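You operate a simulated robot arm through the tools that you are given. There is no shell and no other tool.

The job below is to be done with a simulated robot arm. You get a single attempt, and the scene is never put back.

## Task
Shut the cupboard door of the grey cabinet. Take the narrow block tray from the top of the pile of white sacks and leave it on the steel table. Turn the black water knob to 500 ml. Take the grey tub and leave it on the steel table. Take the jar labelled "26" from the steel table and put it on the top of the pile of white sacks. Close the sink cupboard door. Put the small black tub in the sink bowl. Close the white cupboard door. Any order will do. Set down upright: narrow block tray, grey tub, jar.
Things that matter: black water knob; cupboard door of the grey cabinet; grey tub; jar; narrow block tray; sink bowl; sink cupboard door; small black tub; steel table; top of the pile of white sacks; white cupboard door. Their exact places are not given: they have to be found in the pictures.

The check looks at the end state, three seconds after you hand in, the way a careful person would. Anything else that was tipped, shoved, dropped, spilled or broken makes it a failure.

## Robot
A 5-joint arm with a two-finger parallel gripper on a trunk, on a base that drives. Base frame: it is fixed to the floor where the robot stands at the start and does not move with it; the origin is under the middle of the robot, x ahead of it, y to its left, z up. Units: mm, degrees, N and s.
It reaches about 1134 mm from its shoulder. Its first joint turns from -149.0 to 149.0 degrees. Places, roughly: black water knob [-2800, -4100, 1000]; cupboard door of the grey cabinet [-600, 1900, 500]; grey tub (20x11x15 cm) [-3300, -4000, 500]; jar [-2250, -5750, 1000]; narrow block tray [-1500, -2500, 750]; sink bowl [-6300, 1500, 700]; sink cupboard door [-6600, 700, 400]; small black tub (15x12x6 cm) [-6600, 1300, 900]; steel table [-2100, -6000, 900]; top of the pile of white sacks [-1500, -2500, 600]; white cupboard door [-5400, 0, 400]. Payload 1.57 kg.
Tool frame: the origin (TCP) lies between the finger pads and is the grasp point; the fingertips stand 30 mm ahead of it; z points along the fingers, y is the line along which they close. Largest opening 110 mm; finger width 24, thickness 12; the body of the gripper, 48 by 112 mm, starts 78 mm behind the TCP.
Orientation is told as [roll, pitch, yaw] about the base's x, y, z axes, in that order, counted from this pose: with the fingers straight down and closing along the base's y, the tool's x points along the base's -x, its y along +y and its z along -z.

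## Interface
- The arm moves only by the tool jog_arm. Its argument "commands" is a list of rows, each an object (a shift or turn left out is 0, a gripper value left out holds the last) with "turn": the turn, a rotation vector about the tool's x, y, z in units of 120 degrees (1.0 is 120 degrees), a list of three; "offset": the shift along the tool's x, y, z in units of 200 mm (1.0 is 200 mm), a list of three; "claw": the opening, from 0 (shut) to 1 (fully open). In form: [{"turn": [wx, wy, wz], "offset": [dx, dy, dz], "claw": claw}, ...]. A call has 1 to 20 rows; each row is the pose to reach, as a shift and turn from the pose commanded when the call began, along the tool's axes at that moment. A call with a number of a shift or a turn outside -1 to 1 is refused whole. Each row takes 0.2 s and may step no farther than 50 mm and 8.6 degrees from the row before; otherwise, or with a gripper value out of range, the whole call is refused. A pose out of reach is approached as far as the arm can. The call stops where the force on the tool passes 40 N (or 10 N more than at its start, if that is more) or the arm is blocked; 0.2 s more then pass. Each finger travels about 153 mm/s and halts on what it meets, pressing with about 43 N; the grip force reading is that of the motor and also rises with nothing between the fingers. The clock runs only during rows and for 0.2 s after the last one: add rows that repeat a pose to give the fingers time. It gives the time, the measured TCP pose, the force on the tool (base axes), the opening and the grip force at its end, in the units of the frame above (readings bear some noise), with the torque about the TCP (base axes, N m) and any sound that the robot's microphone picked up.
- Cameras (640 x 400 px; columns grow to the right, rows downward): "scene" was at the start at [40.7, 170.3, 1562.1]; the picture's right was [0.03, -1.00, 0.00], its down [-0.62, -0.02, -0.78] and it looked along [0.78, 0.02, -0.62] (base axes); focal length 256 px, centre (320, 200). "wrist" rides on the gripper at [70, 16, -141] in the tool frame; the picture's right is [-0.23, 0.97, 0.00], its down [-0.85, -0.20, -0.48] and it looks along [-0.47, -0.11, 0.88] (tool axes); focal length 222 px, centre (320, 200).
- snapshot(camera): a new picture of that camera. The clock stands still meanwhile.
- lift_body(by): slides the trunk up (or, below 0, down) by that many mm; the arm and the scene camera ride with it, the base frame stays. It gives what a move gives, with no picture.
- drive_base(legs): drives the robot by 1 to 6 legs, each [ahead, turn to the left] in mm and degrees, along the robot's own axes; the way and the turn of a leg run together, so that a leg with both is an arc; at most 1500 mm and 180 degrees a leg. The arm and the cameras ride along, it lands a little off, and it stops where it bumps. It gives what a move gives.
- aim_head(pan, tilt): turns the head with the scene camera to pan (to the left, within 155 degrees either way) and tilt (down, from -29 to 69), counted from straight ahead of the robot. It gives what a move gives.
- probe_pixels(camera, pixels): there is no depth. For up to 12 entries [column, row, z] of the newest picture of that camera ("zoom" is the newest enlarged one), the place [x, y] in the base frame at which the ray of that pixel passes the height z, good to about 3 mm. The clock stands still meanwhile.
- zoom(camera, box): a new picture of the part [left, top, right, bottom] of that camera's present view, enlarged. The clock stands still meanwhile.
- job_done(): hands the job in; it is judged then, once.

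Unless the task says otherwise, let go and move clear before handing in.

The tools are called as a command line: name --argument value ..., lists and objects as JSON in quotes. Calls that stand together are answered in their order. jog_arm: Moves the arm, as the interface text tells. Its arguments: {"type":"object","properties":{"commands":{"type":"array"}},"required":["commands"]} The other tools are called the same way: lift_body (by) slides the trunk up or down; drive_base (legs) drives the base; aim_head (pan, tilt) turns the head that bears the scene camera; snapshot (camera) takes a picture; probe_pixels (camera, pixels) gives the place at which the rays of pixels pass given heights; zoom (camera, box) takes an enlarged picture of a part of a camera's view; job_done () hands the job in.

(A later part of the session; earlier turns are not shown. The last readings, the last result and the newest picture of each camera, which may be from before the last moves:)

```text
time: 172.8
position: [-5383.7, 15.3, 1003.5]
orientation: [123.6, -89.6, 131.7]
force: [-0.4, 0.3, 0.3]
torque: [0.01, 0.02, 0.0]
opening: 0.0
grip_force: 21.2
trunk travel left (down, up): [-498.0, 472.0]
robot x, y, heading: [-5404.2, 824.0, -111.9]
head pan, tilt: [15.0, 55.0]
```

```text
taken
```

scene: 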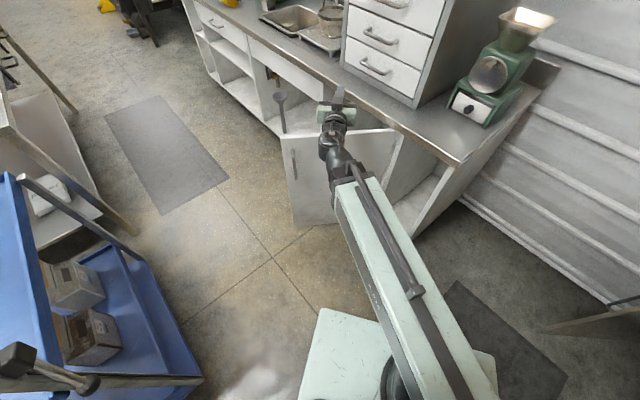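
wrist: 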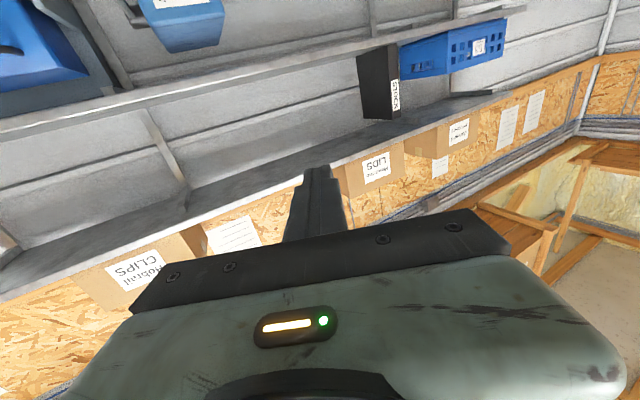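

Fingertip is ~40 mm in front of the door. Lowering to z≈600 and pushing along the closing arc.

lift_body --by -400

jog_arm --commands '[{"offset": [0, 0.057, 0.192]}, {"offset": [0, 0.0945, 0.43]}, {"offset": [0, 0.082, 0.672]}, {"offset": [0, 0.025, 0.9045]}]'

snapshot --camera "scene"

```text
time: 176.6
position: [-5383.3, 14.4, 603.4]
orientation: [123.4, -89.7, 131.8]
force: [0.2, 0.0, -1.0]
torque: [-0.02, -0.03, -0.01]
opening: 0.0
grip_force: 21.0
trunk travel left (down, up): [-98.0, 872.0]
robot x, y, heading: [-5400.7, 826.4, -111.7]
head pan, tilt: [15.0, 55.0]
```

```text
time: 177.6
position: [-5425.7, -160.9, 602.5]
orientation: [87.8, -89.8, 167.5]
force: [0.3, -0.2, 0.8]
torque: [-0.01, -0.03, 0.01]
opening: 0.0
grip_force: 21.8
trunk travel left (down, up): [-98.0, 872.0]
robot x, y, heading: [-5396.8, 824.7, -111.9]
head pan, tilt: [15.0, 55.0]
```

```text
taken
```

scene: 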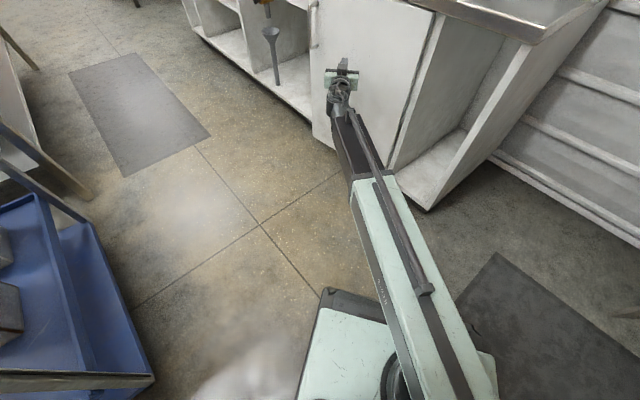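

The white door is swinging in nicely. I'll complete the push until it meets the frame.

jog_arm --commands '[{"offset": [0, -0.097, 0.2175]}, {"offset": [0, -0.237, 0.41]}, {"offset": [0, -0.2785, 0.468]}, {"offset": [0, -0.3175, 0.515]}, {"offset": [0, -0.36, 0.575]}, {"offset": [0, -0.4, 0.635]}]'

aim_head --pan 15 --tilt 45

snapshot --camera "scene"

zoom --camera "scene" --box '[240, 60, 460, 240]'

```text
time: 178.2
position: [-5471.9, -210.9, 603.7]
orientation: [89.8, -89.3, 165.6]
force: [3.7, 9.5, 0.5]
torque: [-0.11, 0.05, -0.06]
opening: 0.0
grip_force: 21.1
trunk travel left (down, up): [-98.0, 872.0]
robot x, y, heading: [-5402.7, 828.1, -111.8]
head pan, tilt: [15.0, 55.0]
stopped in row 2: the force on the tool passed its limit at 203 N (the readings are from after the stop); the commanded pose is now the measured one
```

```text
time: 178.9
position: [-5472.9, -211.5, 602.3]
orientation: [90.3, -89.4, 165.2]
force: [10.0, 13.3, -1.6]
torque: [-0.05, 0.06, 0.02]
opening: 0.2
grip_force: 21.0
trunk travel left (down, up): [-98.0, 872.0]
robot x, y, heading: [-5401.0, 825.4, -111.8]
head pan, tilt: [15.0, 45.0]
```

```text
taken
```

scene: 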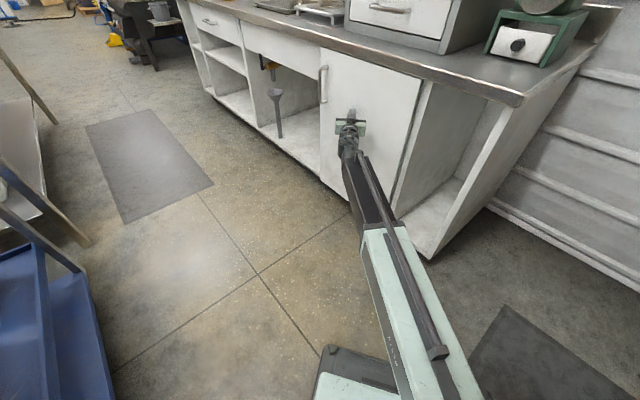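

```text
2.22 times, centred on (350, 150) of scene
```

zoom: 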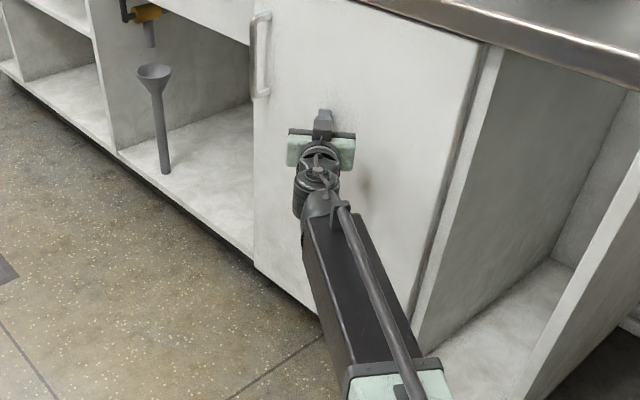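

The door reached its frame (force spike at contact). Retracting and checking that it is shut.

jog_arm --commands '[{"offset": [0, 0, -0.2]}, {"offset": [0, 0, -0.4]}, {"offset": [0, 0, -0.6]}, {"offset": [0, 0, -0.8]}, {"offset": [0, 0, -1.0]}, {"offset": [0, 0, -1.0]}]'

zoom --camera "scene" --box '[240, 60, 460, 240]'

```text
time: 180.3
position: [-5422.3, -17.6, 602.3]
orientation: [91.2, -89.2, 164.1]
force: [-0.4, 0.7, -0.6]
torque: [-0.01, 0.0, 0.02]
opening: 0.3
grip_force: 20.9
trunk travel left (down, up): [-98.0, 872.0]
robot x, y, heading: [-5399.2, 827.8, -111.8]
head pan, tilt: [15.0, 45.0]
```

```text
2.22 times, centred on (350, 150) of scene
```

zoom: 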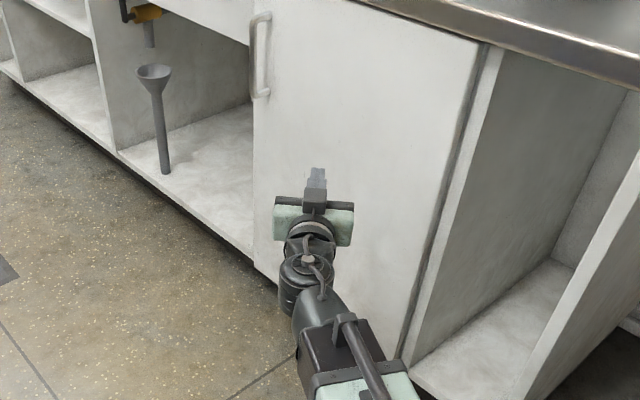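

The white door is flush. Next the sink: I'll raise the trunk, untilt the tool, and look toward the sink door.

lift_body --by 400

lift_body --by 400

jog_arm --commands '[{"turn": [0, 0.0625, 0], "offset": [0.154, 0, -0.0101]}, {"turn": [0, 0.125, 0], "offset": [0.3055, 0, -0.0402]}, {"turn": [0, 0.1875, 0], "offset": [0.4515, 0, -0.0898]}, {"turn": [0, 0.25, 0], "offset": [0.59, 0, -0.158]}, {"turn": [0, 0.3125, 0], "offset": [0.7185, 0, -0.244]}, {"turn": [0, 0.375, 0], "offset": [0.8345, 0, -0.3455]}]'

jog_arm --commands '[{"turn": [0, 0.0625, 0], "offset": [0.154, 0, -0.0101]}, {"turn": [0, 0.125, 0], "offset": [0.3055, 0, -0.0402]}, {"turn": [0, 0.1875, 0], "offset": [0.4515, 0, -0.0898]}, {"turn": [0, 0.25, 0], "offset": [0.59, 0, -0.158]}, {"turn": [0, 0.3125, 0], "offset": [0.7185, 0, -0.244]}, {"turn": [0, 0.375, 0], "offset": [0.8345, 0, -0.3455]}]'

aim_head --pan -65 --tilt 50

snapshot --camera "scene"

```text
time: 184.2
position: [-5422.1, -16.2, 1001.9]
orientation: [91.1, -89.4, 164.3]
force: [-0.1, -0.5, 0.2]
torque: [0.07, 0.01, 0.0]
opening: 0.0
grip_force: 21.1
trunk travel left (down, up): [-498.0, 472.0]
robot x, y, heading: [-5396.3, 828.7, -111.7]
head pan, tilt: [15.0, 45.0]
```

```text
time: 188.0
position: [-5421.7, -16.9, 1402.2]
orientation: [91.1, -89.3, 164.3]
force: [0.4, 0.8, 0.2]
torque: [-0.03, 0.01, 0.0]
opening: 0.0
grip_force: 21.6
trunk travel left (down, up): [-898.0, 72.0]
robot x, y, heading: [-5401.2, 823.7, -111.7]
head pan, tilt: [15.0, 45.0]
```

```text
time: 189.4
position: [-5403.5, 52.2, 1233.0]
orientation: [1.0, -45.0, -105.3]
force: [-0.3, -0.1, 0.3]
torque: [-0.02, 0.0, -0.01]
opening: 0.0
grip_force: 21.4
out of reach, approached as far as the arm can: row 6
trunk travel left (down, up): [-898.0, 72.0]
robot x, y, heading: [-5399.4, 828.1, -111.6]
head pan, tilt: [15.0, 45.0]
```

```text
time: 190.8
position: [-5360.8, 211.7, 1164.2]
orientation: [0.6, 0.0, -104.6]
force: [-0.3, -0.3, 0.5]
torque: [0.03, -0.01, -0.03]
opening: 0.0
grip_force: 20.9
trunk travel left (down, up): [-898.0, 72.0]
robot x, y, heading: [-5398.7, 825.6, -111.7]
head pan, tilt: [15.0, 45.0]
```

```text
time: 192.3
position: [-5360.1, 210.2, 1164.7]
orientation: [0.8, 0.0, -104.6]
force: [0.4, -0.3, 1.0]
torque: [0.01, -0.01, 0.0]
opening: 0.2
grip_force: 21.4
trunk travel left (down, up): [-898.0, 72.0]
robot x, y, heading: [-5397.7, 825.4, -111.8]
head pan, tilt: [-65.0, 50.0]
```

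```text
taken
```

scene: 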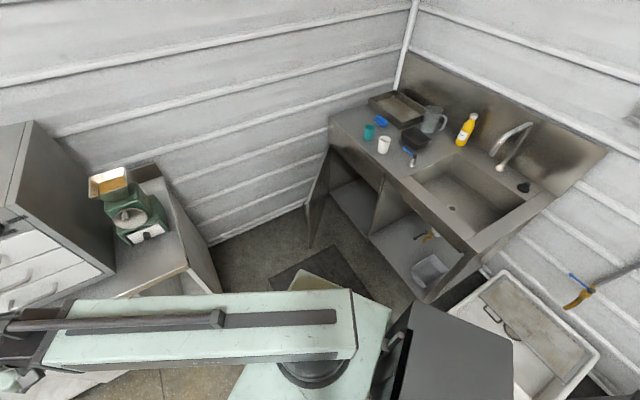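

Now I can see the sink front squarely: the open door appears edge-on near (315,200). Zooming for detail.

zoom --camera "scene" --box '[270, 70, 570, 310]'

probe_pixels --camera "scene" --pixels '[[329, 119, 870], [490, 235, 870], [553, 196, 870], [409, 180, 870], [470, 240, 870], [307, 202, 760], [330, 148, 760], [309, 248, 80], [416, 143, 930], [416, 143, 870], [340, 190, 80], [371, 234, 80]]'

```text
1.67 times, centred on (420, 190) of scene
```

zoom: 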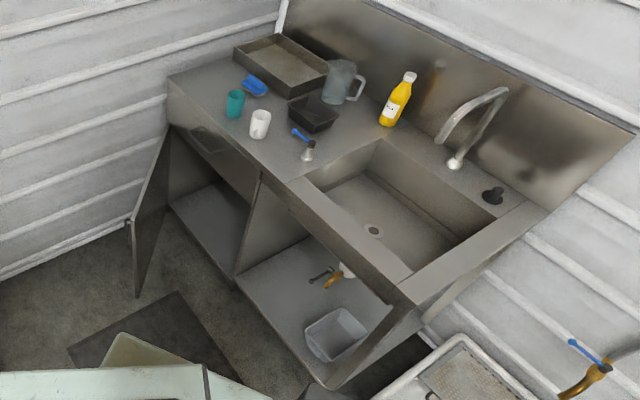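

```text
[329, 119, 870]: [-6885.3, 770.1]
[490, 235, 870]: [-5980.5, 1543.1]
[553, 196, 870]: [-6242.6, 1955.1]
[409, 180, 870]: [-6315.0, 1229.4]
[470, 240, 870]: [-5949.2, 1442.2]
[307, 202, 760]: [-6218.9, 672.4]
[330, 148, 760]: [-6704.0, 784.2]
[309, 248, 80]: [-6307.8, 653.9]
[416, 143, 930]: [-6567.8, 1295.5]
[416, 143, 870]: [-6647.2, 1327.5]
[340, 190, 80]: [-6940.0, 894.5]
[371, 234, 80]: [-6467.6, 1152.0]
```

The sink door (z≈80–650) is hinged at ~(-6870,780) with free edge ~(-6305,655), 48° open; it must be pushed from its far (−y) face. I'll reposition to about (-5600,700), heading 215.

drive_base --legs '[[0, -33], [240, 0]]'

aim_head --pan -15 --tilt 50

snapshot --camera "scene"

```text
time: 195.7
position: [-5894.0, 150.6, 1164.4]
orientation: [0.7, 0.0, -137.5]
force: [-1.1, -0.1, 0.2]
torque: [0.04, -0.03, -0.03]
opening: 0.1
grip_force: 21.3
trunk travel left (down, up): [-898.0, 72.0]
robot x, y, heading: [-5594.0, 692.1, -144.9]
head pan, tilt: [-65.0, 50.0]
```

```text
time: 196.8
position: [-5893.2, 151.7, 1165.4]
orientation: [0.7, 0.0, -137.5]
force: [0.2, 0.0, 0.3]
torque: [-0.01, 0.02, -0.02]
opening: 0.1
grip_force: 20.9
trunk travel left (down, up): [-898.0, 72.0]
robot x, y, heading: [-5593.8, 687.3, -145.2]
head pan, tilt: [-15.0, 50.0]
```

```text
taken
```

scene: 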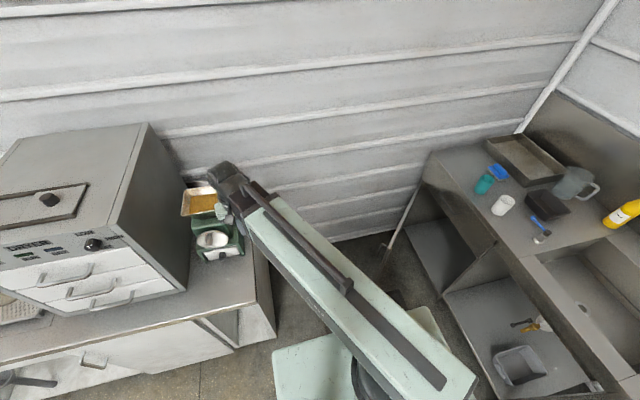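

The gripper hangs close to the green grinder at (210,210). I'll raise the trunk to the top first, then swing the arm away to the right.

lift_body --by 70

zoom --camera "scene" --box '[140, 120, 340, 290]'

```text
time: 197.9
position: [-5892.8, 150.9, 1233.9]
orientation: [0.7, -0.1, -137.4]
force: [-0.1, -0.1, 0.3]
torque: [0.01, -0.02, -0.02]
opening: 0.0
grip_force: 21.7
trunk travel left (down, up): [-968.0, 2.0]
robot x, y, heading: [-5592.0, 690.8, -145.0]
head pan, tilt: [-15.0, 50.0]
```

```text
2.35 times, centred on (240, 205) of scene
```

zoom: 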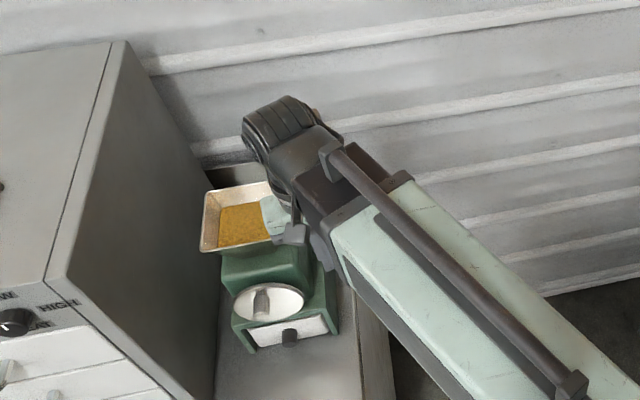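

The fingers are now above the hopper level. I'll swing the arm away west toward the spot behind the sink door, spinning the tool to yaw 100.

jog_arm --commands '[{"turn": [0, 0, 0.07], "offset": [-0.04, -0.0967, 0]}, {"turn": [0, 0, 0.14], "offset": [-0.08, -0.1934, 0]}, {"turn": [0, 0, 0.21], "offset": [-0.12, -0.29, 0]}, {"turn": [0, 0, 0.28], "offset": [-0.16, -0.387, 0]}, {"turn": [0, 0, 0.35], "offset": [-0.2, -0.4835, 0]}, {"turn": [0, 0, 0.42], "offset": [-0.24, -0.58, 0]}, {"turn": [0, 0, 0.49], "offset": [-0.28, -0.677, 0]}, {"turn": [0, 0, 0.56], "offset": [-0.32, -0.7735, 0]}, {"turn": [0, 0, 0.63], "offset": [-0.36, -0.87, 0]}, {"turn": [0, 0, 0.7], "offset": [-0.4, -0.967, 0]}]'

jog_arm --commands '[{"turn": [0, 0, 0.0643], "offset": [-0.19, 0.0567, 0]}, {"turn": [0, 0, 0.1287], "offset": [-0.38, 0.1134, 0]}, {"turn": [0, 0, 0.193], "offset": [-0.57, 0.17, 0]}, {"turn": [0, 0, 0.2574], "offset": [-0.76, 0.2268, 0]}, {"turn": [0, 0, 0.3217], "offset": [-0.95, 0.2835, 0]}]'

jog_arm --commands '[{"offset": [-0.127, 0.184, 0]}, {"offset": [-0.255, 0.368, 0]}, {"offset": [-0.382, 0.552, 0]}, {"offset": [-0.382, 0.552, 0]}]'

snapshot --camera "scene"

```text
time: 200.1
position: [-6080.4, 240.7, 1234.7]
orientation: [0.1, 0.7, 138.3]
force: [0.4, 0.4, -0.5]
torque: [-0.03, -0.05, 0.0]
opening: 0.0
grip_force: 21.6
out of reach, approached as far as the arm can: row 6, 7, 8, 9, 10
trunk travel left (down, up): [-968.0, 2.0]
robot x, y, heading: [-5594.7, 693.9, -144.8]
head pan, tilt: [-15.0, 50.0]
```

```text
time: 201.3
position: [-6263.8, 323.9, 1233.8]
orientation: [-0.4, 0.7, 99.8]
force: [-0.9, 0.3, 0.7]
torque: [-0.01, -0.02, 0.0]
opening: 0.2
grip_force: 21.3
trunk travel left (down, up): [-968.0, 2.0]
robot x, y, heading: [-5595.8, 691.4, -145.1]
head pan, tilt: [-15.0, 50.0]
```

```text
time: 202.3
position: [-6383.4, 378.3, 1234.2]
orientation: [-0.4, 0.5, 99.9]
force: [0.2, -0.1, 0.3]
torque: [-0.01, 0.01, 0.05]
opening: 0.0
grip_force: 21.5
out of reach, approached as far as the arm can: row 3, 4
trunk travel left (down, up): [-968.0, 2.0]
robot x, y, heading: [-5592.9, 690.8, -145.0]
head pan, tilt: [-15.0, 50.0]
```

```text
taken
```

scene: 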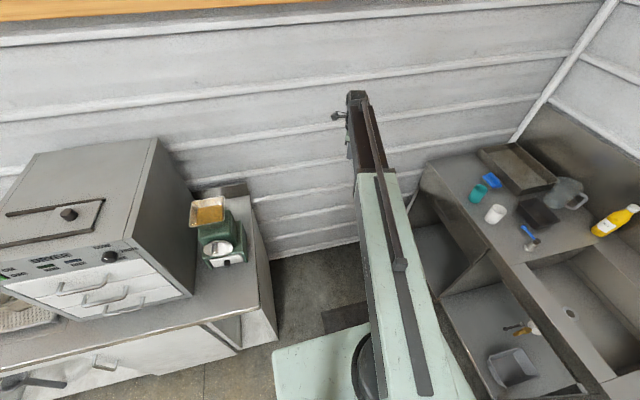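

Arm is at the spot west of the door. Now tilting the tool horizontal (pointing heading 100) while still high.

jog_arm --commands '[{"turn": [0, -0.0625, 0], "offset": [-0.154, 0, -0.0101]}, {"turn": [0, -0.125, 0], "offset": [-0.3055, 0, -0.0402]}, {"turn": [0, -0.1875, 0], "offset": [-0.4515, 0, -0.0898]}, {"turn": [0, -0.25, 0], "offset": [-0.59, 0, -0.158]}, {"turn": [0, -0.3125, 0], "offset": [-0.7185, 0, -0.244]}, {"turn": [0, -0.375, 0], "offset": [-0.8345, 0, -0.3455]}]'

jog_arm --commands '[{"turn": [0, -0.0625, 0], "offset": [-0.154, 0, -0.0101]}, {"turn": [0, -0.125, 0], "offset": [-0.3055, 0, -0.0402]}, {"turn": [0, -0.1875, 0], "offset": [-0.4515, 0, -0.0898]}, {"turn": [0, -0.25, 0], "offset": [-0.59, 0, -0.158]}, {"turn": [0, -0.3125, 0], "offset": [-0.7185, 0, -0.244]}, {"turn": [0, -0.375, 0], "offset": [-0.8345, 0, -0.3455]}]'

lift_body --by -400

snapshot --camera "scene"

zoom --camera "scene" --box '[280, 60, 520, 260]'

```text
time: 203.7
position: [-6412.9, 543.3, 1302.6]
orientation: [-0.5, -44.4, 100.2]
force: [-0.4, -0.4, -0.8]
torque: [-0.02, 0.0, 0.01]
opening: 0.5
grip_force: 20.6
trunk travel left (down, up): [-968.0, 2.0]
robot x, y, heading: [-5597.3, 690.7, -145.4]
head pan, tilt: [-15.0, 50.0]
```

```text
time: 205.1
position: [-6424.9, 614.7, 1471.1]
orientation: [-33.1, -89.3, 132.9]
force: [-0.7, -0.5, 0.0]
torque: [0.03, 0.03, 0.0]
opening: 0.1
grip_force: 21.0
trunk travel left (down, up): [-968.0, 2.0]
robot x, y, heading: [-5597.2, 689.3, -145.0]
head pan, tilt: [-15.0, 50.0]
```

```text
time: 208.9
position: [-6425.6, 614.3, 1069.0]
orientation: [-27.9, -89.4, 127.6]
force: [-0.3, -0.4, -0.6]
torque: [-0.03, 0.03, 0.0]
opening: 0.0
grip_force: 21.3
trunk travel left (down, up): [-568.0, 402.0]
robot x, y, heading: [-5594.7, 695.1, -145.0]
head pan, tilt: [-15.0, 50.0]
```

```text
taken
```

scene: 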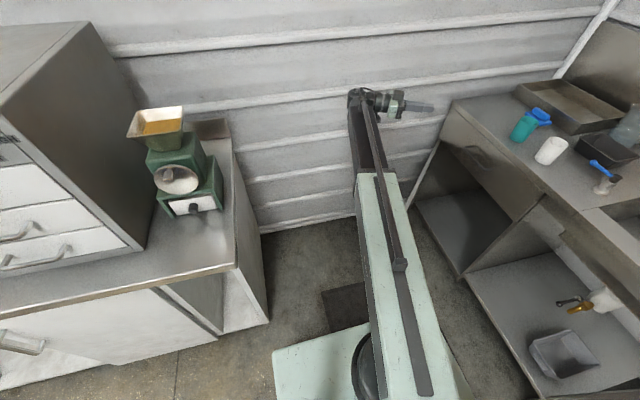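

```text
2.00 times, centred on (400, 160) of scene
```

zoom: 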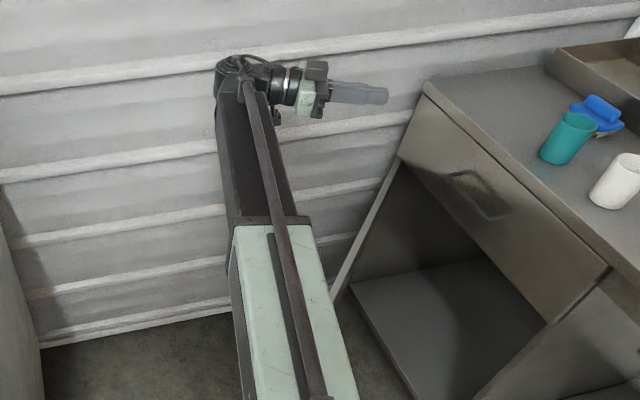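

The door's top edge is visible as the thin strip from zoom (397,160) to (333,300). I'll probe it to place the fingertip properly.

probe_pixels --camera "scene" --pixels '[[438, 140, 650], [406, 210, 650], [438, 140, 620], [406, 210, 620], [450, 103, 870], [438, 140, 680], [406, 210, 680], [425, 168, 650]]'

```text
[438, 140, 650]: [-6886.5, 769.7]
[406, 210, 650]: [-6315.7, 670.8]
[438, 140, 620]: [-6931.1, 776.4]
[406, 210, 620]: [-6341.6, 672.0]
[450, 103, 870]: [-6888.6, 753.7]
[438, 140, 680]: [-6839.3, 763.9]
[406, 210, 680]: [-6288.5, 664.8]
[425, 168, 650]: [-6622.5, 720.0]
```

Hinge ≈(-6886,770), free end ≈(-6316,671); the fingertip is ~36 mm off the outer face. Lowering to z≈540.

lift_body --by -400

lift_body --by -130

snapshot --camera "scene"

```text
time: 212.8
position: [-6425.6, 614.3, 669.3]
orientation: [-27.8, -89.2, 127.7]
force: [0.5, -0.7, 1.1]
torque: [0.05, 0.03, -0.01]
opening: 0.1
grip_force: 21.6
trunk travel left (down, up): [-168.0, 802.0]
robot x, y, heading: [-5594.3, 692.0, -145.3]
head pan, tilt: [-15.0, 50.0]
```

```text
time: 214.3
position: [-6424.2, 615.0, 539.5]
orientation: [-28.0, -89.1, 127.7]
force: [0.1, 0.1, -0.5]
torque: [-0.01, 0.0, 0.02]
opening: 0.1
grip_force: 21.8
trunk travel left (down, up): [-38.0, 932.0]
robot x, y, heading: [-5593.7, 691.9, -145.0]
head pan, tilt: [-15.0, 50.0]
```

```text
taken
```

scene: 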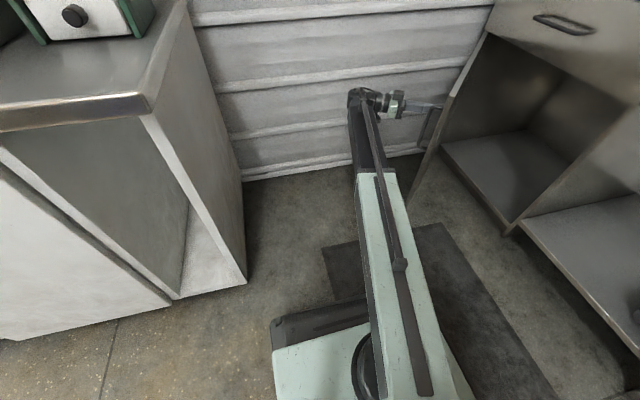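

Zooming on the gripper and the door before pushing.

zoom --camera "scene" --box '[340, 60, 520, 200]'

```text
2.86 times, centred on (430, 130) of scene
```

zoom: 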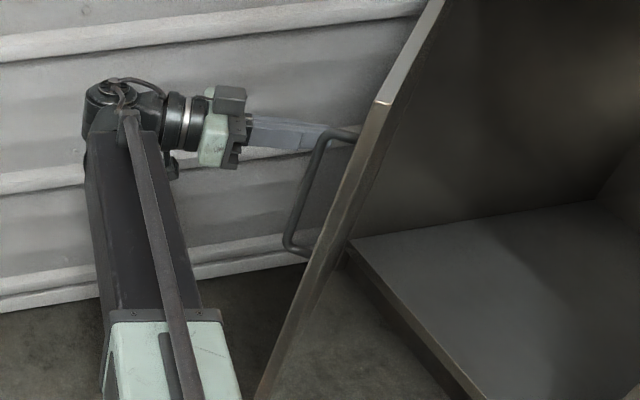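

The tool sits behind the door, clear of the loop handle. Pushing along the arc in stages.

jog_arm --commands '[{"offset": [0, 0.019, 0.181]}, {"offset": [0, -0.035, 0.37]}, {"offset": [0, -0.094, 0.5625]}, {"offset": [0, -0.116, 0.76]}, {"offset": [0, -0.138, 0.9555]}]'

zoom --camera "scene" --box '[340, 40, 600, 240]'

```text
time: 215.6
position: [-6432.7, 808.2, 540.4]
orientation: [-26.4, -89.2, 126.5]
force: [-0.7, -0.2, 0.1]
torque: [-0.02, -0.01, -0.03]
opening: 0.2
grip_force: 21.5
trunk travel left (down, up): [-38.0, 932.0]
robot x, y, heading: [-5593.4, 694.0, -145.2]
head pan, tilt: [-15.0, 50.0]
```

```text
2.00 times, centred on (470, 140) of scene
```

zoom: 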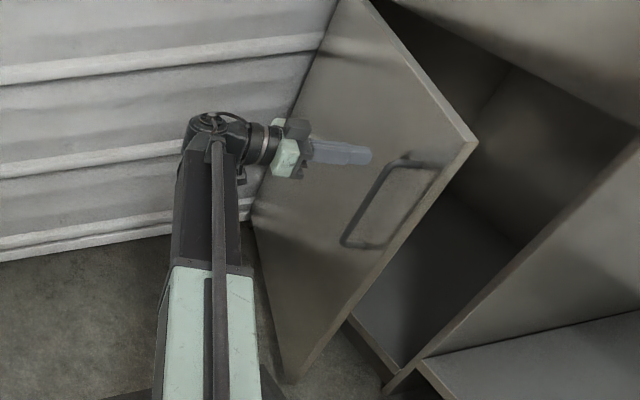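

The door is following the finger. Continuing, with a slow finish.

jog_arm --commands '[{"offset": [0, 0.01, 0.2]}, {"offset": [0, 0.021, 0.4]}, {"offset": [0, 0.07, 0.59]}, {"offset": [0, 0.116, 0.7825]}]'

jog_arm --commands '[{"offset": [0, 0.02, 0.05]}, {"offset": [0, 0.04, 0.1]}, {"offset": [0, 0.06, 0.15]}, {"offset": [0, 0.08, 0.2]}, {"offset": [0, 0.09, 0.225]}, {"offset": [0, 0.1, 0.25]}, {"offset": [0, 0.11, 0.275]}, {"offset": [0, 0.12, 0.3]}]'

snapshot --camera "scene"

zoom --camera "scene" --box '[340, 40, 600, 240]'

```text
time: 216.6
position: [-6479.7, 958.7, 540.3]
orientation: [-25.4, -89.1, 125.3]
force: [0.4, -0.3, 0.7]
torque: [0.0, 0.02, 0.02]
opening: 0.0
grip_force: 20.8
trunk travel left (down, up): [-38.0, 932.0]
robot x, y, heading: [-5596.3, 690.3, -144.7]
head pan, tilt: [-15.0, 50.0]
```

```text
time: 217.9
position: [-6503.8, 995.9, 539.0]
orientation: [-18.3, -89.0, 117.9]
force: [6.3, -9.5, 2.1]
torque: [0.12, 0.09, -0.06]
opening: 0.0
grip_force: 21.7
out of reach, approached as far as the arm can: row 2, 3, 4, 5, 6
trunk travel left (down, up): [-38.0, 932.0]
robot x, y, heading: [-5592.7, 693.0, -145.2]
head pan, tilt: [-15.0, 50.0]
stopped in row 6: the force on the tool passed its limit at 52 N (the readings are from after the stop); the commanded pose is now the measured one
```

```text
taken
```

scene: 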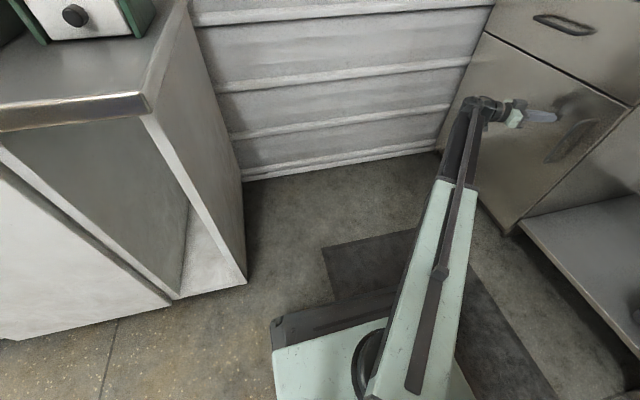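

```text
2.00 times, centred on (470, 140) of scene
```

zoom: 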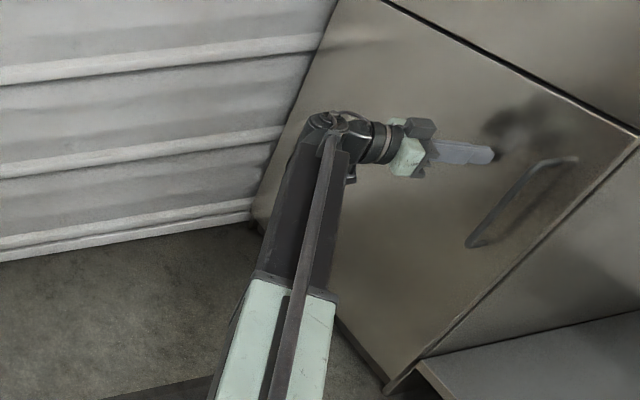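

Sink door is flush with the drawer front. I'll back the tool away, verify, and raise the trunk.

jog_arm --commands '[{"offset": [0, 0, -0.2]}, {"offset": [0, 0, -0.4]}, {"offset": [0, 0, -0.6]}, {"offset": [0, 0, -0.75]}, {"offset": [0, 0, -0.75]}]'

zoom --camera "scene" --box '[340, 0, 600, 240]'

lift_body --by 400

lift_body --by 400

aim_head --pan -50 --tilt 50

snapshot --camera "scene"

```text
time: 219.1
position: [-6480.7, 847.3, 539.3]
orientation: [-21.5, -89.0, 121.2]
force: [0.8, -0.2, -0.4]
torque: [0.0, 0.03, -0.01]
opening: 0.0
grip_force: 21.8
trunk travel left (down, up): [-38.0, 932.0]
robot x, y, heading: [-5592.4, 693.4, -145.1]
head pan, tilt: [-15.0, 50.0]
```

```text
1.67 times, centred on (470, 120) of scene
```

zoom: 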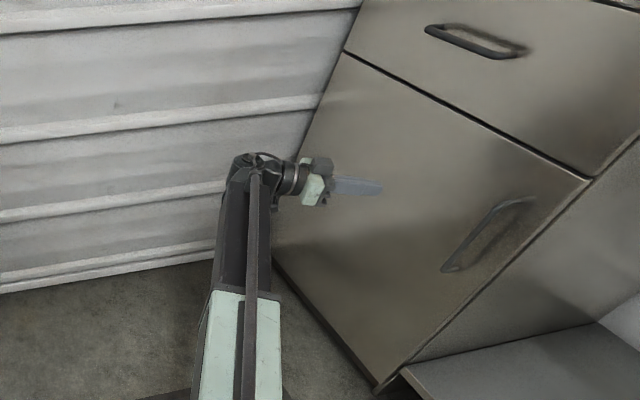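

```text
time: 222.9
position: [-6478.9, 847.9, 939.9]
orientation: [-21.8, -89.1, 121.5]
force: [0.0, 0.1, -0.1]
torque: [-0.01, 0.0, -0.01]
opening: 0.2
grip_force: 21.7
trunk travel left (down, up): [-438.0, 532.0]
robot x, y, heading: [-5593.9, 688.9, -145.1]
head pan, tilt: [-15.0, 50.0]
```

```text
time: 226.8
position: [-6479.8, 847.7, 1338.8]
orientation: [-21.9, -89.1, 121.5]
force: [-0.5, -0.7, -0.1]
torque: [0.0, 0.0, -0.01]
opening: 0.1
grip_force: 21.4
trunk travel left (down, up): [-838.0, 132.0]
robot x, y, heading: [-5597.5, 689.4, -144.9]
head pan, tilt: [-15.0, 50.0]
```

```text
time: 227.8
position: [-6479.1, 847.1, 1339.6]
orientation: [-21.6, -89.0, 121.4]
force: [-0.6, 0.7, 0.1]
torque: [0.02, -0.02, -0.03]
opening: 0.0
grip_force: 21.1
trunk travel left (down, up): [-838.0, 132.0]
robot x, y, heading: [-5592.1, 690.9, -145.1]
head pan, tilt: [-50.0, 50.0]
```

```text
taken
```

scene: 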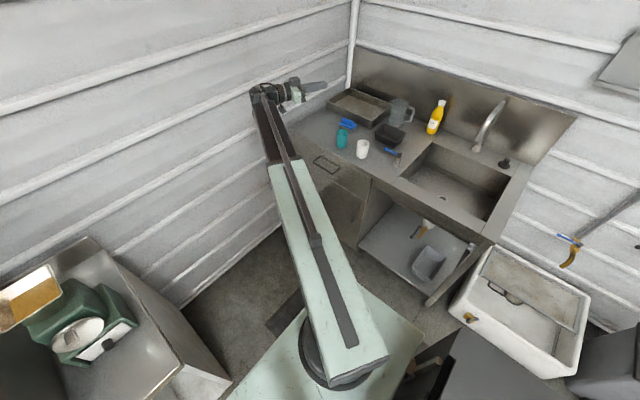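

Sink door is shut. Now the small black tub at (391,137) — zoom to find its outline and the bowl.

zoom --camera "scene" --box '[320, 80, 540, 250]'

```text
2.35 times, centred on (430, 165) of scene
```

zoom: 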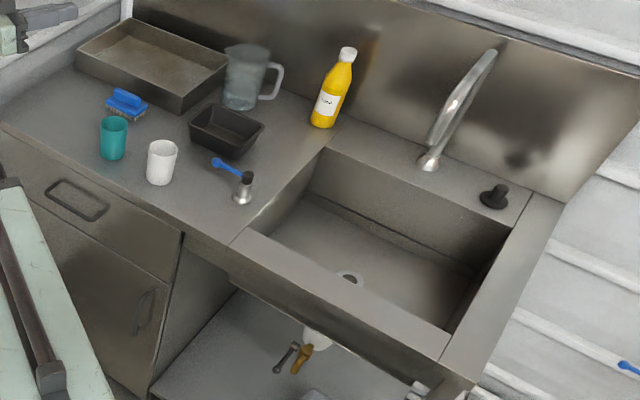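

I'll zoom tighter on the tub for rim corners.

zoom --camera "scene" --box '[360, 110, 420, 160]'

probe_pixels --camera "zoom" --pixels '[[320, 200, 930], [320, 200, 870]]'

```text
8.00 times, centred on (390, 135) of scene
```

zoom: 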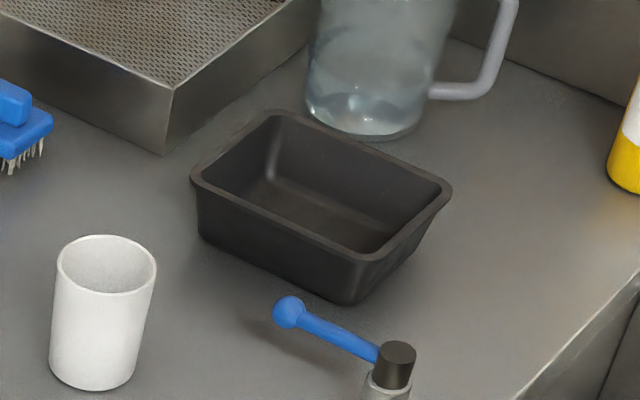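

```text
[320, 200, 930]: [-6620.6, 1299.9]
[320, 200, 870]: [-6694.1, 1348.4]
```

The tub rim corners are clear in this zoom: (192,183), (272,112), (450,193), (365,270). Probing them at rim height.

probe_pixels --camera "zoom" --pixels '[[192, 183, 930], [272, 112, 930], [450, 193, 930], [365, 270, 930], [200, 240, 872], [345, 303, 872], [288, 312, 930], [395, 360, 950], [163, 152, 872], [360, 135, 872], [105, 380, 872], [192, 183, 925]]'

```text
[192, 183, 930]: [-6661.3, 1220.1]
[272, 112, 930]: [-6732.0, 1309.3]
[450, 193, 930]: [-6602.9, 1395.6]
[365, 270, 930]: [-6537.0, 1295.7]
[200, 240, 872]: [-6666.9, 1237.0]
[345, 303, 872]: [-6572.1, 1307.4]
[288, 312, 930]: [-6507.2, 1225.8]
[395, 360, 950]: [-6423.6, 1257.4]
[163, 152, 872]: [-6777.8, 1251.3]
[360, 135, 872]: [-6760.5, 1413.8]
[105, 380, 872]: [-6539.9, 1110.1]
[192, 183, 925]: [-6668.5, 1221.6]
```

The tub's rim spans (-6661,1220)–(-6537,1296) on the front side; its center is (-6633,1305). It's beyond reach, so I'll fold the arm and move the base closer to the sink.

lift_body --by 130

jog_arm --commands '[{"turn": [0, 0.0625, 0], "offset": [0.154, 0, -0.0101]}, {"turn": [0, 0.125, 0], "offset": [0.3055, 0, -0.0402]}, {"turn": [0, 0.1875, 0], "offset": [0.4515, 0, -0.0898]}, {"turn": [0, 0.25, 0], "offset": [0.59, 0, -0.158]}, {"turn": [0, 0.3125, 0], "offset": [0.7185, 0, -0.244]}, {"turn": [0, 0.375, 0], "offset": [0.8345, 0, -0.3455]}]'

jog_arm --commands '[{"turn": [0, 0.0625, 0], "offset": [0.154, 0, -0.0101]}, {"turn": [0, 0.125, 0], "offset": [0.3055, 0, -0.0402]}, {"turn": [0, 0.1875, 0], "offset": [0.4515, 0, -0.0898]}, {"turn": [0, 0.25, 0], "offset": [0.59, 0, -0.158]}, {"turn": [0, 0.3125, 0], "offset": [0.7185, 0, -0.244]}, {"turn": [0, 0.375, 0], "offset": [0.8345, 0, -0.3455]}]'

```text
time: 229.3
position: [-6479.4, 847.6, 1468.7]
orientation: [-21.7, -89.1, 121.4]
force: [0.6, -0.5, -0.4]
torque: [0.0, 0.0, 0.03]
opening: 0.0
grip_force: 21.2
trunk travel left (down, up): [-968.0, 2.0]
robot x, y, heading: [-5595.8, 693.8, -145.0]
head pan, tilt: [-50.0, 50.0]
```

```text
time: 230.8
position: [-6467.1, 778.5, 1301.6]
orientation: [-0.4, -44.2, 100.0]
force: [-0.2, 0.5, 0.8]
torque: [0.01, -0.04, 0.0]
opening: 0.3
grip_force: 21.5
trunk travel left (down, up): [-968.0, 2.0]
robot x, y, heading: [-5597.9, 693.3, -144.7]
head pan, tilt: [-50.0, 50.0]
```

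```text
time: 232.2
position: [-6437.2, 614.0, 1234.5]
orientation: [-0.3, 1.0, 99.8]
force: [0.2, -0.3, 0.7]
torque: [-0.04, -0.01, -0.02]
opening: 0.2
grip_force: 20.9
out of reach, approached as far as the arm can: row 3, 4, 5, 6
trunk travel left (down, up): [-968.0, 2.0]
robot x, y, heading: [-5593.8, 689.7, -144.9]
head pan, tilt: [-50.0, 50.0]
```

Retracting the arm to r≈600.

jog_arm --commands '[{"turn": [0, -0.004, 0], "offset": [0.017, -0.2, 0]}, {"turn": [0, -0.008, 0], "offset": [0.035, -0.4, 0]}, {"turn": [0, -0.008, 0], "offset": [0.052, -0.6, 0]}, {"turn": [0, -0.008, 0], "offset": [0.07, -0.8, 0]}, {"turn": [0, -0.008, 0], "offset": [0.087, -1.0, 0]}]'

jog_arm --commands '[{"offset": [0.017, -0.2, 0]}, {"offset": [0.017, -0.2, 0]}]'

drive_base --legs '[[0, -43.5], [395, 0]]'

```text
time: 233.3
position: [-6236.6, 628.5, 1234.8]
orientation: [-0.3, -0.1, 99.8]
force: [0.5, -0.5, 0.1]
torque: [0.01, -0.02, -0.02]
opening: 0.0
grip_force: 21.4
trunk travel left (down, up): [-968.0, 2.0]
robot x, y, heading: [-5597.2, 690.5, -145.1]
head pan, tilt: [-50.0, 50.0]
```

```text
time: 233.9
position: [-6198.0, 631.1, 1234.4]
orientation: [-0.4, -0.2, 99.7]
force: [-0.3, 0.0, -0.2]
torque: [0.0, 0.01, 0.0]
opening: 0.0
grip_force: 21.4
trunk travel left (down, up): [-968.0, 2.0]
robot x, y, heading: [-5592.3, 686.2, -145.1]
head pan, tilt: [-50.0, 50.0]
```

```text
time: 238.4
position: [-6472.8, 1111.8, 1233.5]
orientation: [-0.3, -0.1, 56.8]
force: [0.1, 0.2, -0.9]
torque: [-0.02, -0.01, -0.01]
opening: 0.0
grip_force: 21.1
trunk travel left (down, up): [-968.0, 2.0]
robot x, y, heading: [-5985.1, 751.5, 172.6]
head pan, tilt: [-50.0, 50.0]
```

At (-5985,751), heading 172.6, the tub is now ~795 mm away and the bowl ~807 mm — both in reach. I'll take a fresh look at the tub and bowl.

aim_head --pan -45 --tilt 50

snapshot --camera "scene"

```text
time: 239.1
position: [-6472.4, 1112.0, 1234.4]
orientation: [-0.4, -0.1, 56.8]
force: [0.3, 1.5, -0.1]
torque: [0.02, 0.02, 0.02]
opening: 0.2
grip_force: 21.5
trunk travel left (down, up): [-968.0, 2.0]
robot x, y, heading: [-5987.4, 755.2, 172.2]
head pan, tilt: [-45.0, 50.0]
```

```text
taken
```

scene: 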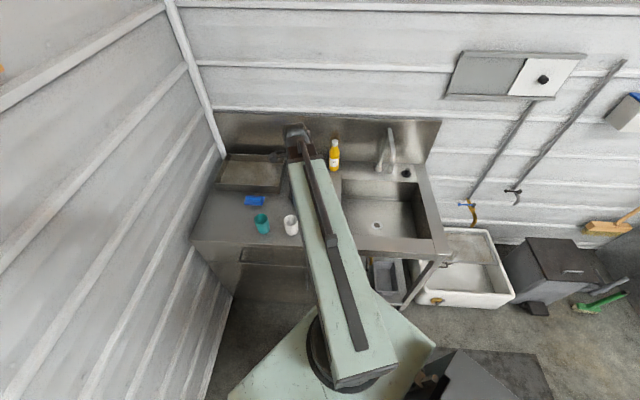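

The arm hides the tub; I'll swing it left out of the way and open the gripper, then look again.

jog_arm --commands '[{"offset": [0.212, -0.0434, 0], "claw": 1}, {"offset": [0.4245, -0.0868, 0], "claw": 1}, {"offset": [0.637, -0.13, 0], "claw": 1}, {"offset": [0.849, -0.1735, 0], "claw": 1}]'

jog_arm --commands '[{"offset": [0.212, -0.0434, 0]}, {"offset": [0.4245, -0.0868, 0]}, {"offset": [0.637, -0.13, 0]}, {"offset": [0.849, -0.1735, 0]}]'

zoom --camera "scene" --box '[190, 110, 450, 270]'

```text
time: 240.1
position: [-6535.9, 953.6, 1234.9]
orientation: [-0.3, -0.1, 56.8]
force: [-0.9, 0.7, -1.1]
torque: [0.04, 0.03, -0.02]
opening: 110.2
grip_force: 0.1
trunk travel left (down, up): [-968.0, 2.0]
robot x, y, heading: [-5986.0, 751.4, 172.5]
head pan, tilt: [-45.0, 50.0]
```

```text
time: 241.1
position: [-6600.0, 788.4, 1234.7]
orientation: [-0.3, -0.1, 56.8]
force: [-1.0, -1.7, 0.2]
torque: [0.01, 0.0, -0.01]
opening: 109.8
grip_force: 0.1
trunk travel left (down, up): [-968.0, 2.0]
robot x, y, heading: [-5993.1, 749.5, 172.6]
head pan, tilt: [-45.0, 50.0]
```

```text
2.46 times, centred on (320, 190) of scene
```

zoom: 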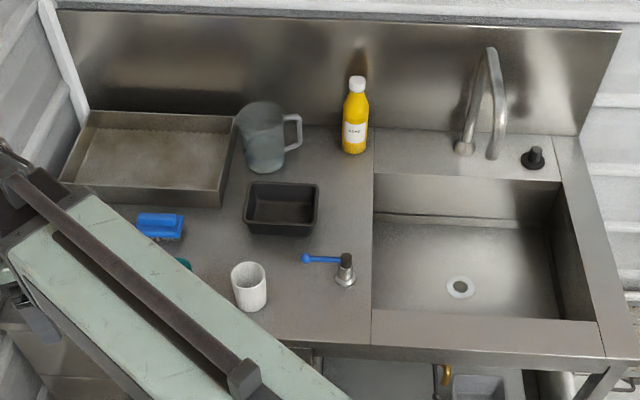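

Now a clean frontal view: tub at zoom (282,207), bowl at (465,250). Zooming tight for probing.

zoom --camera "scene" --box '[270, 170, 350, 230]'

```text
6.67 times, centred on (310, 200) of scene
```

zoom: 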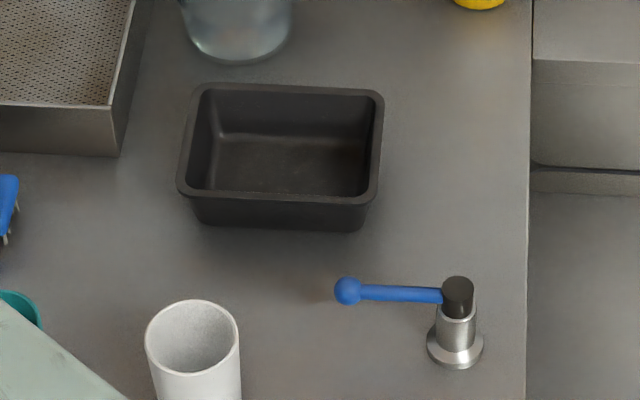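

probe_pixels --camera "zoom" --pixels '[[178, 190, 930], [370, 203, 930], [384, 95, 930], [195, 85, 930], [275, 196, 930], [197, 220, 872], [362, 230, 872], [345, 291, 930], [458, 292, 930], [455, 358, 870], [193, 370, 965], [527, 200, 870]]'

snapshot --camera "wrist"

```text
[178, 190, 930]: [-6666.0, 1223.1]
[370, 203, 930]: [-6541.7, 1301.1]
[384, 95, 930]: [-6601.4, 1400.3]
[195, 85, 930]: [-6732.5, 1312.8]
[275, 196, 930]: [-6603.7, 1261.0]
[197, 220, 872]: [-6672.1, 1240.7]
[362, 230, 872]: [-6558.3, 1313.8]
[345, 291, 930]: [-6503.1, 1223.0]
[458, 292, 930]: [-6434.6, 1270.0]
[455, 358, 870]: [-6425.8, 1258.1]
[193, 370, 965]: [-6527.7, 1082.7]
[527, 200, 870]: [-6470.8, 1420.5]
```

```text
taken
```

wrist: 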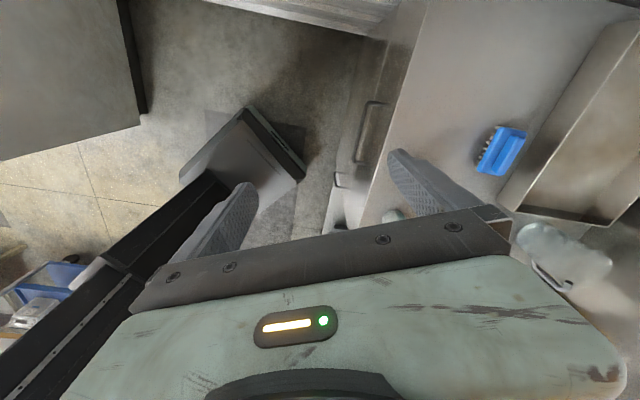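

Both views agree: rim z≈930, front rim edge midpoint (-6604,1262), edge heading 32°. I'll pinch the front wall with one finger inside; moving the arm above it now with yaw 32.

jog_arm --commands '[{"turn": [0, 0, 0.0512], "offset": [-0.1655, 0.112, 0], "claw": 0.65}, {"turn": [0, 0, 0.1025], "offset": [-0.331, 0.2235, 0], "claw": 0.65}, {"turn": [0, 0, 0.1537], "offset": [-0.4965, 0.335, 0], "claw": 0.65}, {"turn": [0, 0, 0.205], "offset": [-0.662, 0.447, 0], "claw": 0.65}]'

jog_arm --commands '[{"offset": [-0.104, 0.17, 0]}, {"offset": [-0.208, 0.341, 0]}, {"offset": [-0.312, 0.511, 0]}, {"offset": [-0.416, 0.6815, 0]}]'

jog_arm --commands '[{"offset": [-0.104, 0.17, 0]}, {"offset": [-0.208, 0.341, 0]}, {"offset": [-0.312, 0.511, 0]}, {"offset": [-0.416, 0.6815, 0]}, {"offset": [-0.416, 0.6815, 0]}]'

snapshot --camera "wrist"

```text
time: 242.1
position: [-6601.1, 950.5, 1235.3]
orientation: [-0.3, -0.2, 32.1]
force: [-0.1, -0.1, 0.1]
torque: [-0.02, -0.01, -0.02]
opening: 71.4
grip_force: 0.0
trunk travel left (down, up): [-968.0, 2.0]
robot x, y, heading: [-5990.2, 754.2, 172.7]
head pan, tilt: [-45.0, 50.0]
```

```text
time: 243.1
position: [-6605.6, 1110.9, 1234.2]
orientation: [-0.3, -0.2, 32.2]
force: [0.4, -0.5, 0.0]
torque: [-0.03, -0.01, 0.0]
opening: 71.6
grip_force: 0.0
trunk travel left (down, up): [-968.0, 2.0]
robot x, y, heading: [-5989.7, 753.7, 172.3]
head pan, tilt: [-45.0, 50.0]
```

```text
time: 244.3
position: [-6606.6, 1268.4, 1234.4]
orientation: [-0.2, -0.1, 32.1]
force: [-0.8, -0.7, 0.1]
torque: [-0.01, 0.0, -0.01]
opening: 71.6
grip_force: 0.0
trunk travel left (down, up): [-968.0, 2.0]
robot x, y, heading: [-5985.8, 750.4, 172.3]
head pan, tilt: [-45.0, 50.0]
```

```text
taken
```

wrist: 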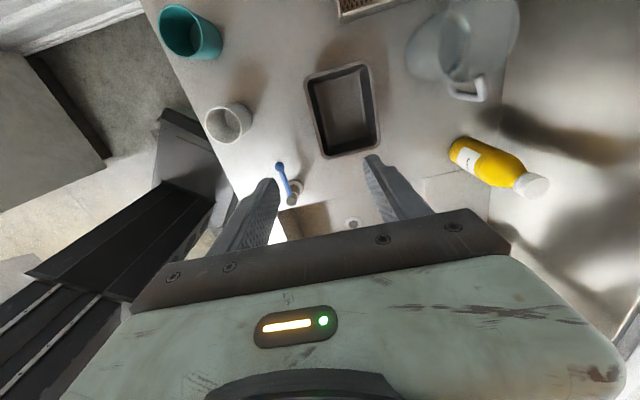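

The wrist view shows the tub directly below, its front wall at column ≈315 row 80–157, close to the predicted TCP drop point (320,121). I'll verify by probing then descend.

probe_pixels --camera "wrist" --pixels '[[307, 82, 930], [321, 157, 930], [314, 120, 930], [320, 121, 930], [285, 178, 950], [372, 66, 930], [380, 148, 930]]'

zoom --camera "wrist" --box '[260, 40, 420, 200]'

```text
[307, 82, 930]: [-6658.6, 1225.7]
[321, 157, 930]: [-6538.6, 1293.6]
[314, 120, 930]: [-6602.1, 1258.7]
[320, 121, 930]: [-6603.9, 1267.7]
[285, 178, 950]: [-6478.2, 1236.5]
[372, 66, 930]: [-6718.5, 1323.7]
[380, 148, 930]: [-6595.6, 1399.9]
```

```text
2.50 times, centred on (340, 120) of wrist
```

zoom: 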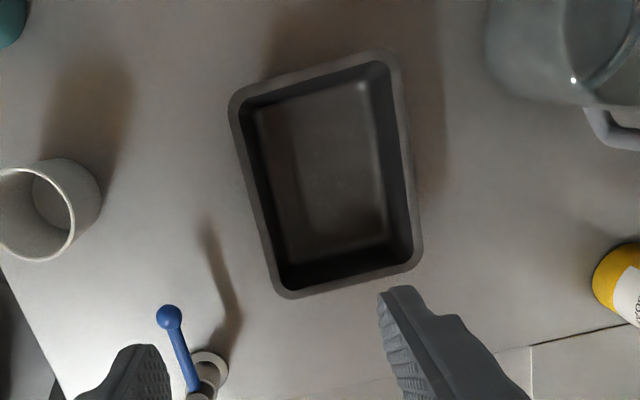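

Wrist probes match (front wall from (-6659,1226) to (-6539,1294)). Descending with the trunk.

lift_body --by -240

snapshot --camera "wrist"

```text
time: 246.8
position: [-6605.9, 1269.3, 994.8]
orientation: [-0.3, -0.3, 32.2]
force: [-0.9, 0.1, 0.3]
torque: [0.01, -0.01, 0.02]
opening: 71.4
grip_force: 0.0
trunk travel left (down, up): [-728.0, 242.0]
robot x, y, heading: [-5988.5, 751.3, 172.4]
head pan, tilt: [-45.0, 50.0]
```

```text
taken
```

wrist: 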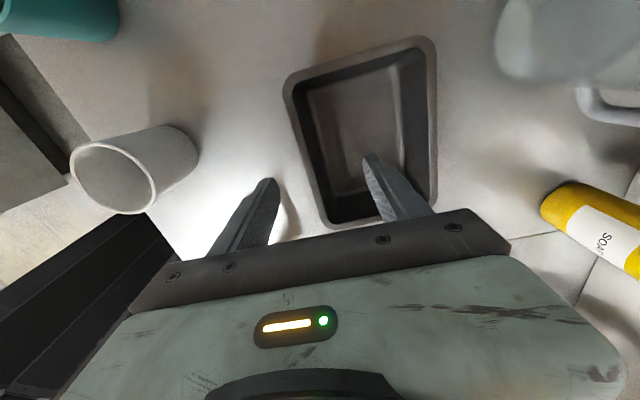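

Fingers straddle the front wall as planned. Lowering 65 mm more and then closing.

lift_body --by -66

jog_arm --commands '[{"claw": 0.4}, {"claw": 0.2}, {"claw": 0}, {"claw": 0}, {"claw": 0}]'

snapshot --camera "wrist"

```text
time: 247.8
position: [-6606.1, 1269.5, 928.3]
orientation: [-0.3, -0.2, 32.3]
force: [0.1, 0.2, 0.0]
torque: [0.0, -0.03, -0.01]
opening: 71.5
grip_force: 0.1
trunk travel left (down, up): [-662.0, 308.0]
robot x, y, heading: [-5982.8, 750.2, 172.3]
head pan, tilt: [-45.0, 50.0]
```

```text
time: 249.0
position: [-6606.7, 1268.0, 929.2]
orientation: [-0.2, -0.2, 32.2]
force: [-3.0, 0.4, 8.8]
torque: [0.99, 0.38, 0.34]
opening: 8.3
grip_force: 27.0
trunk travel left (down, up): [-662.0, 308.0]
robot x, y, heading: [-5985.2, 749.1, 172.7]
head pan, tilt: [-45.0, 50.0]
```

```text
taken
```

wrist: 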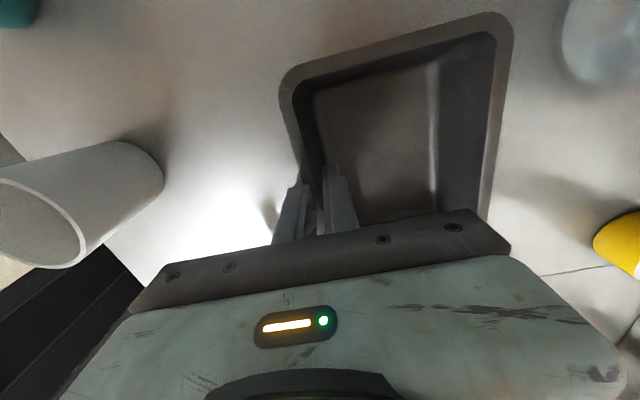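

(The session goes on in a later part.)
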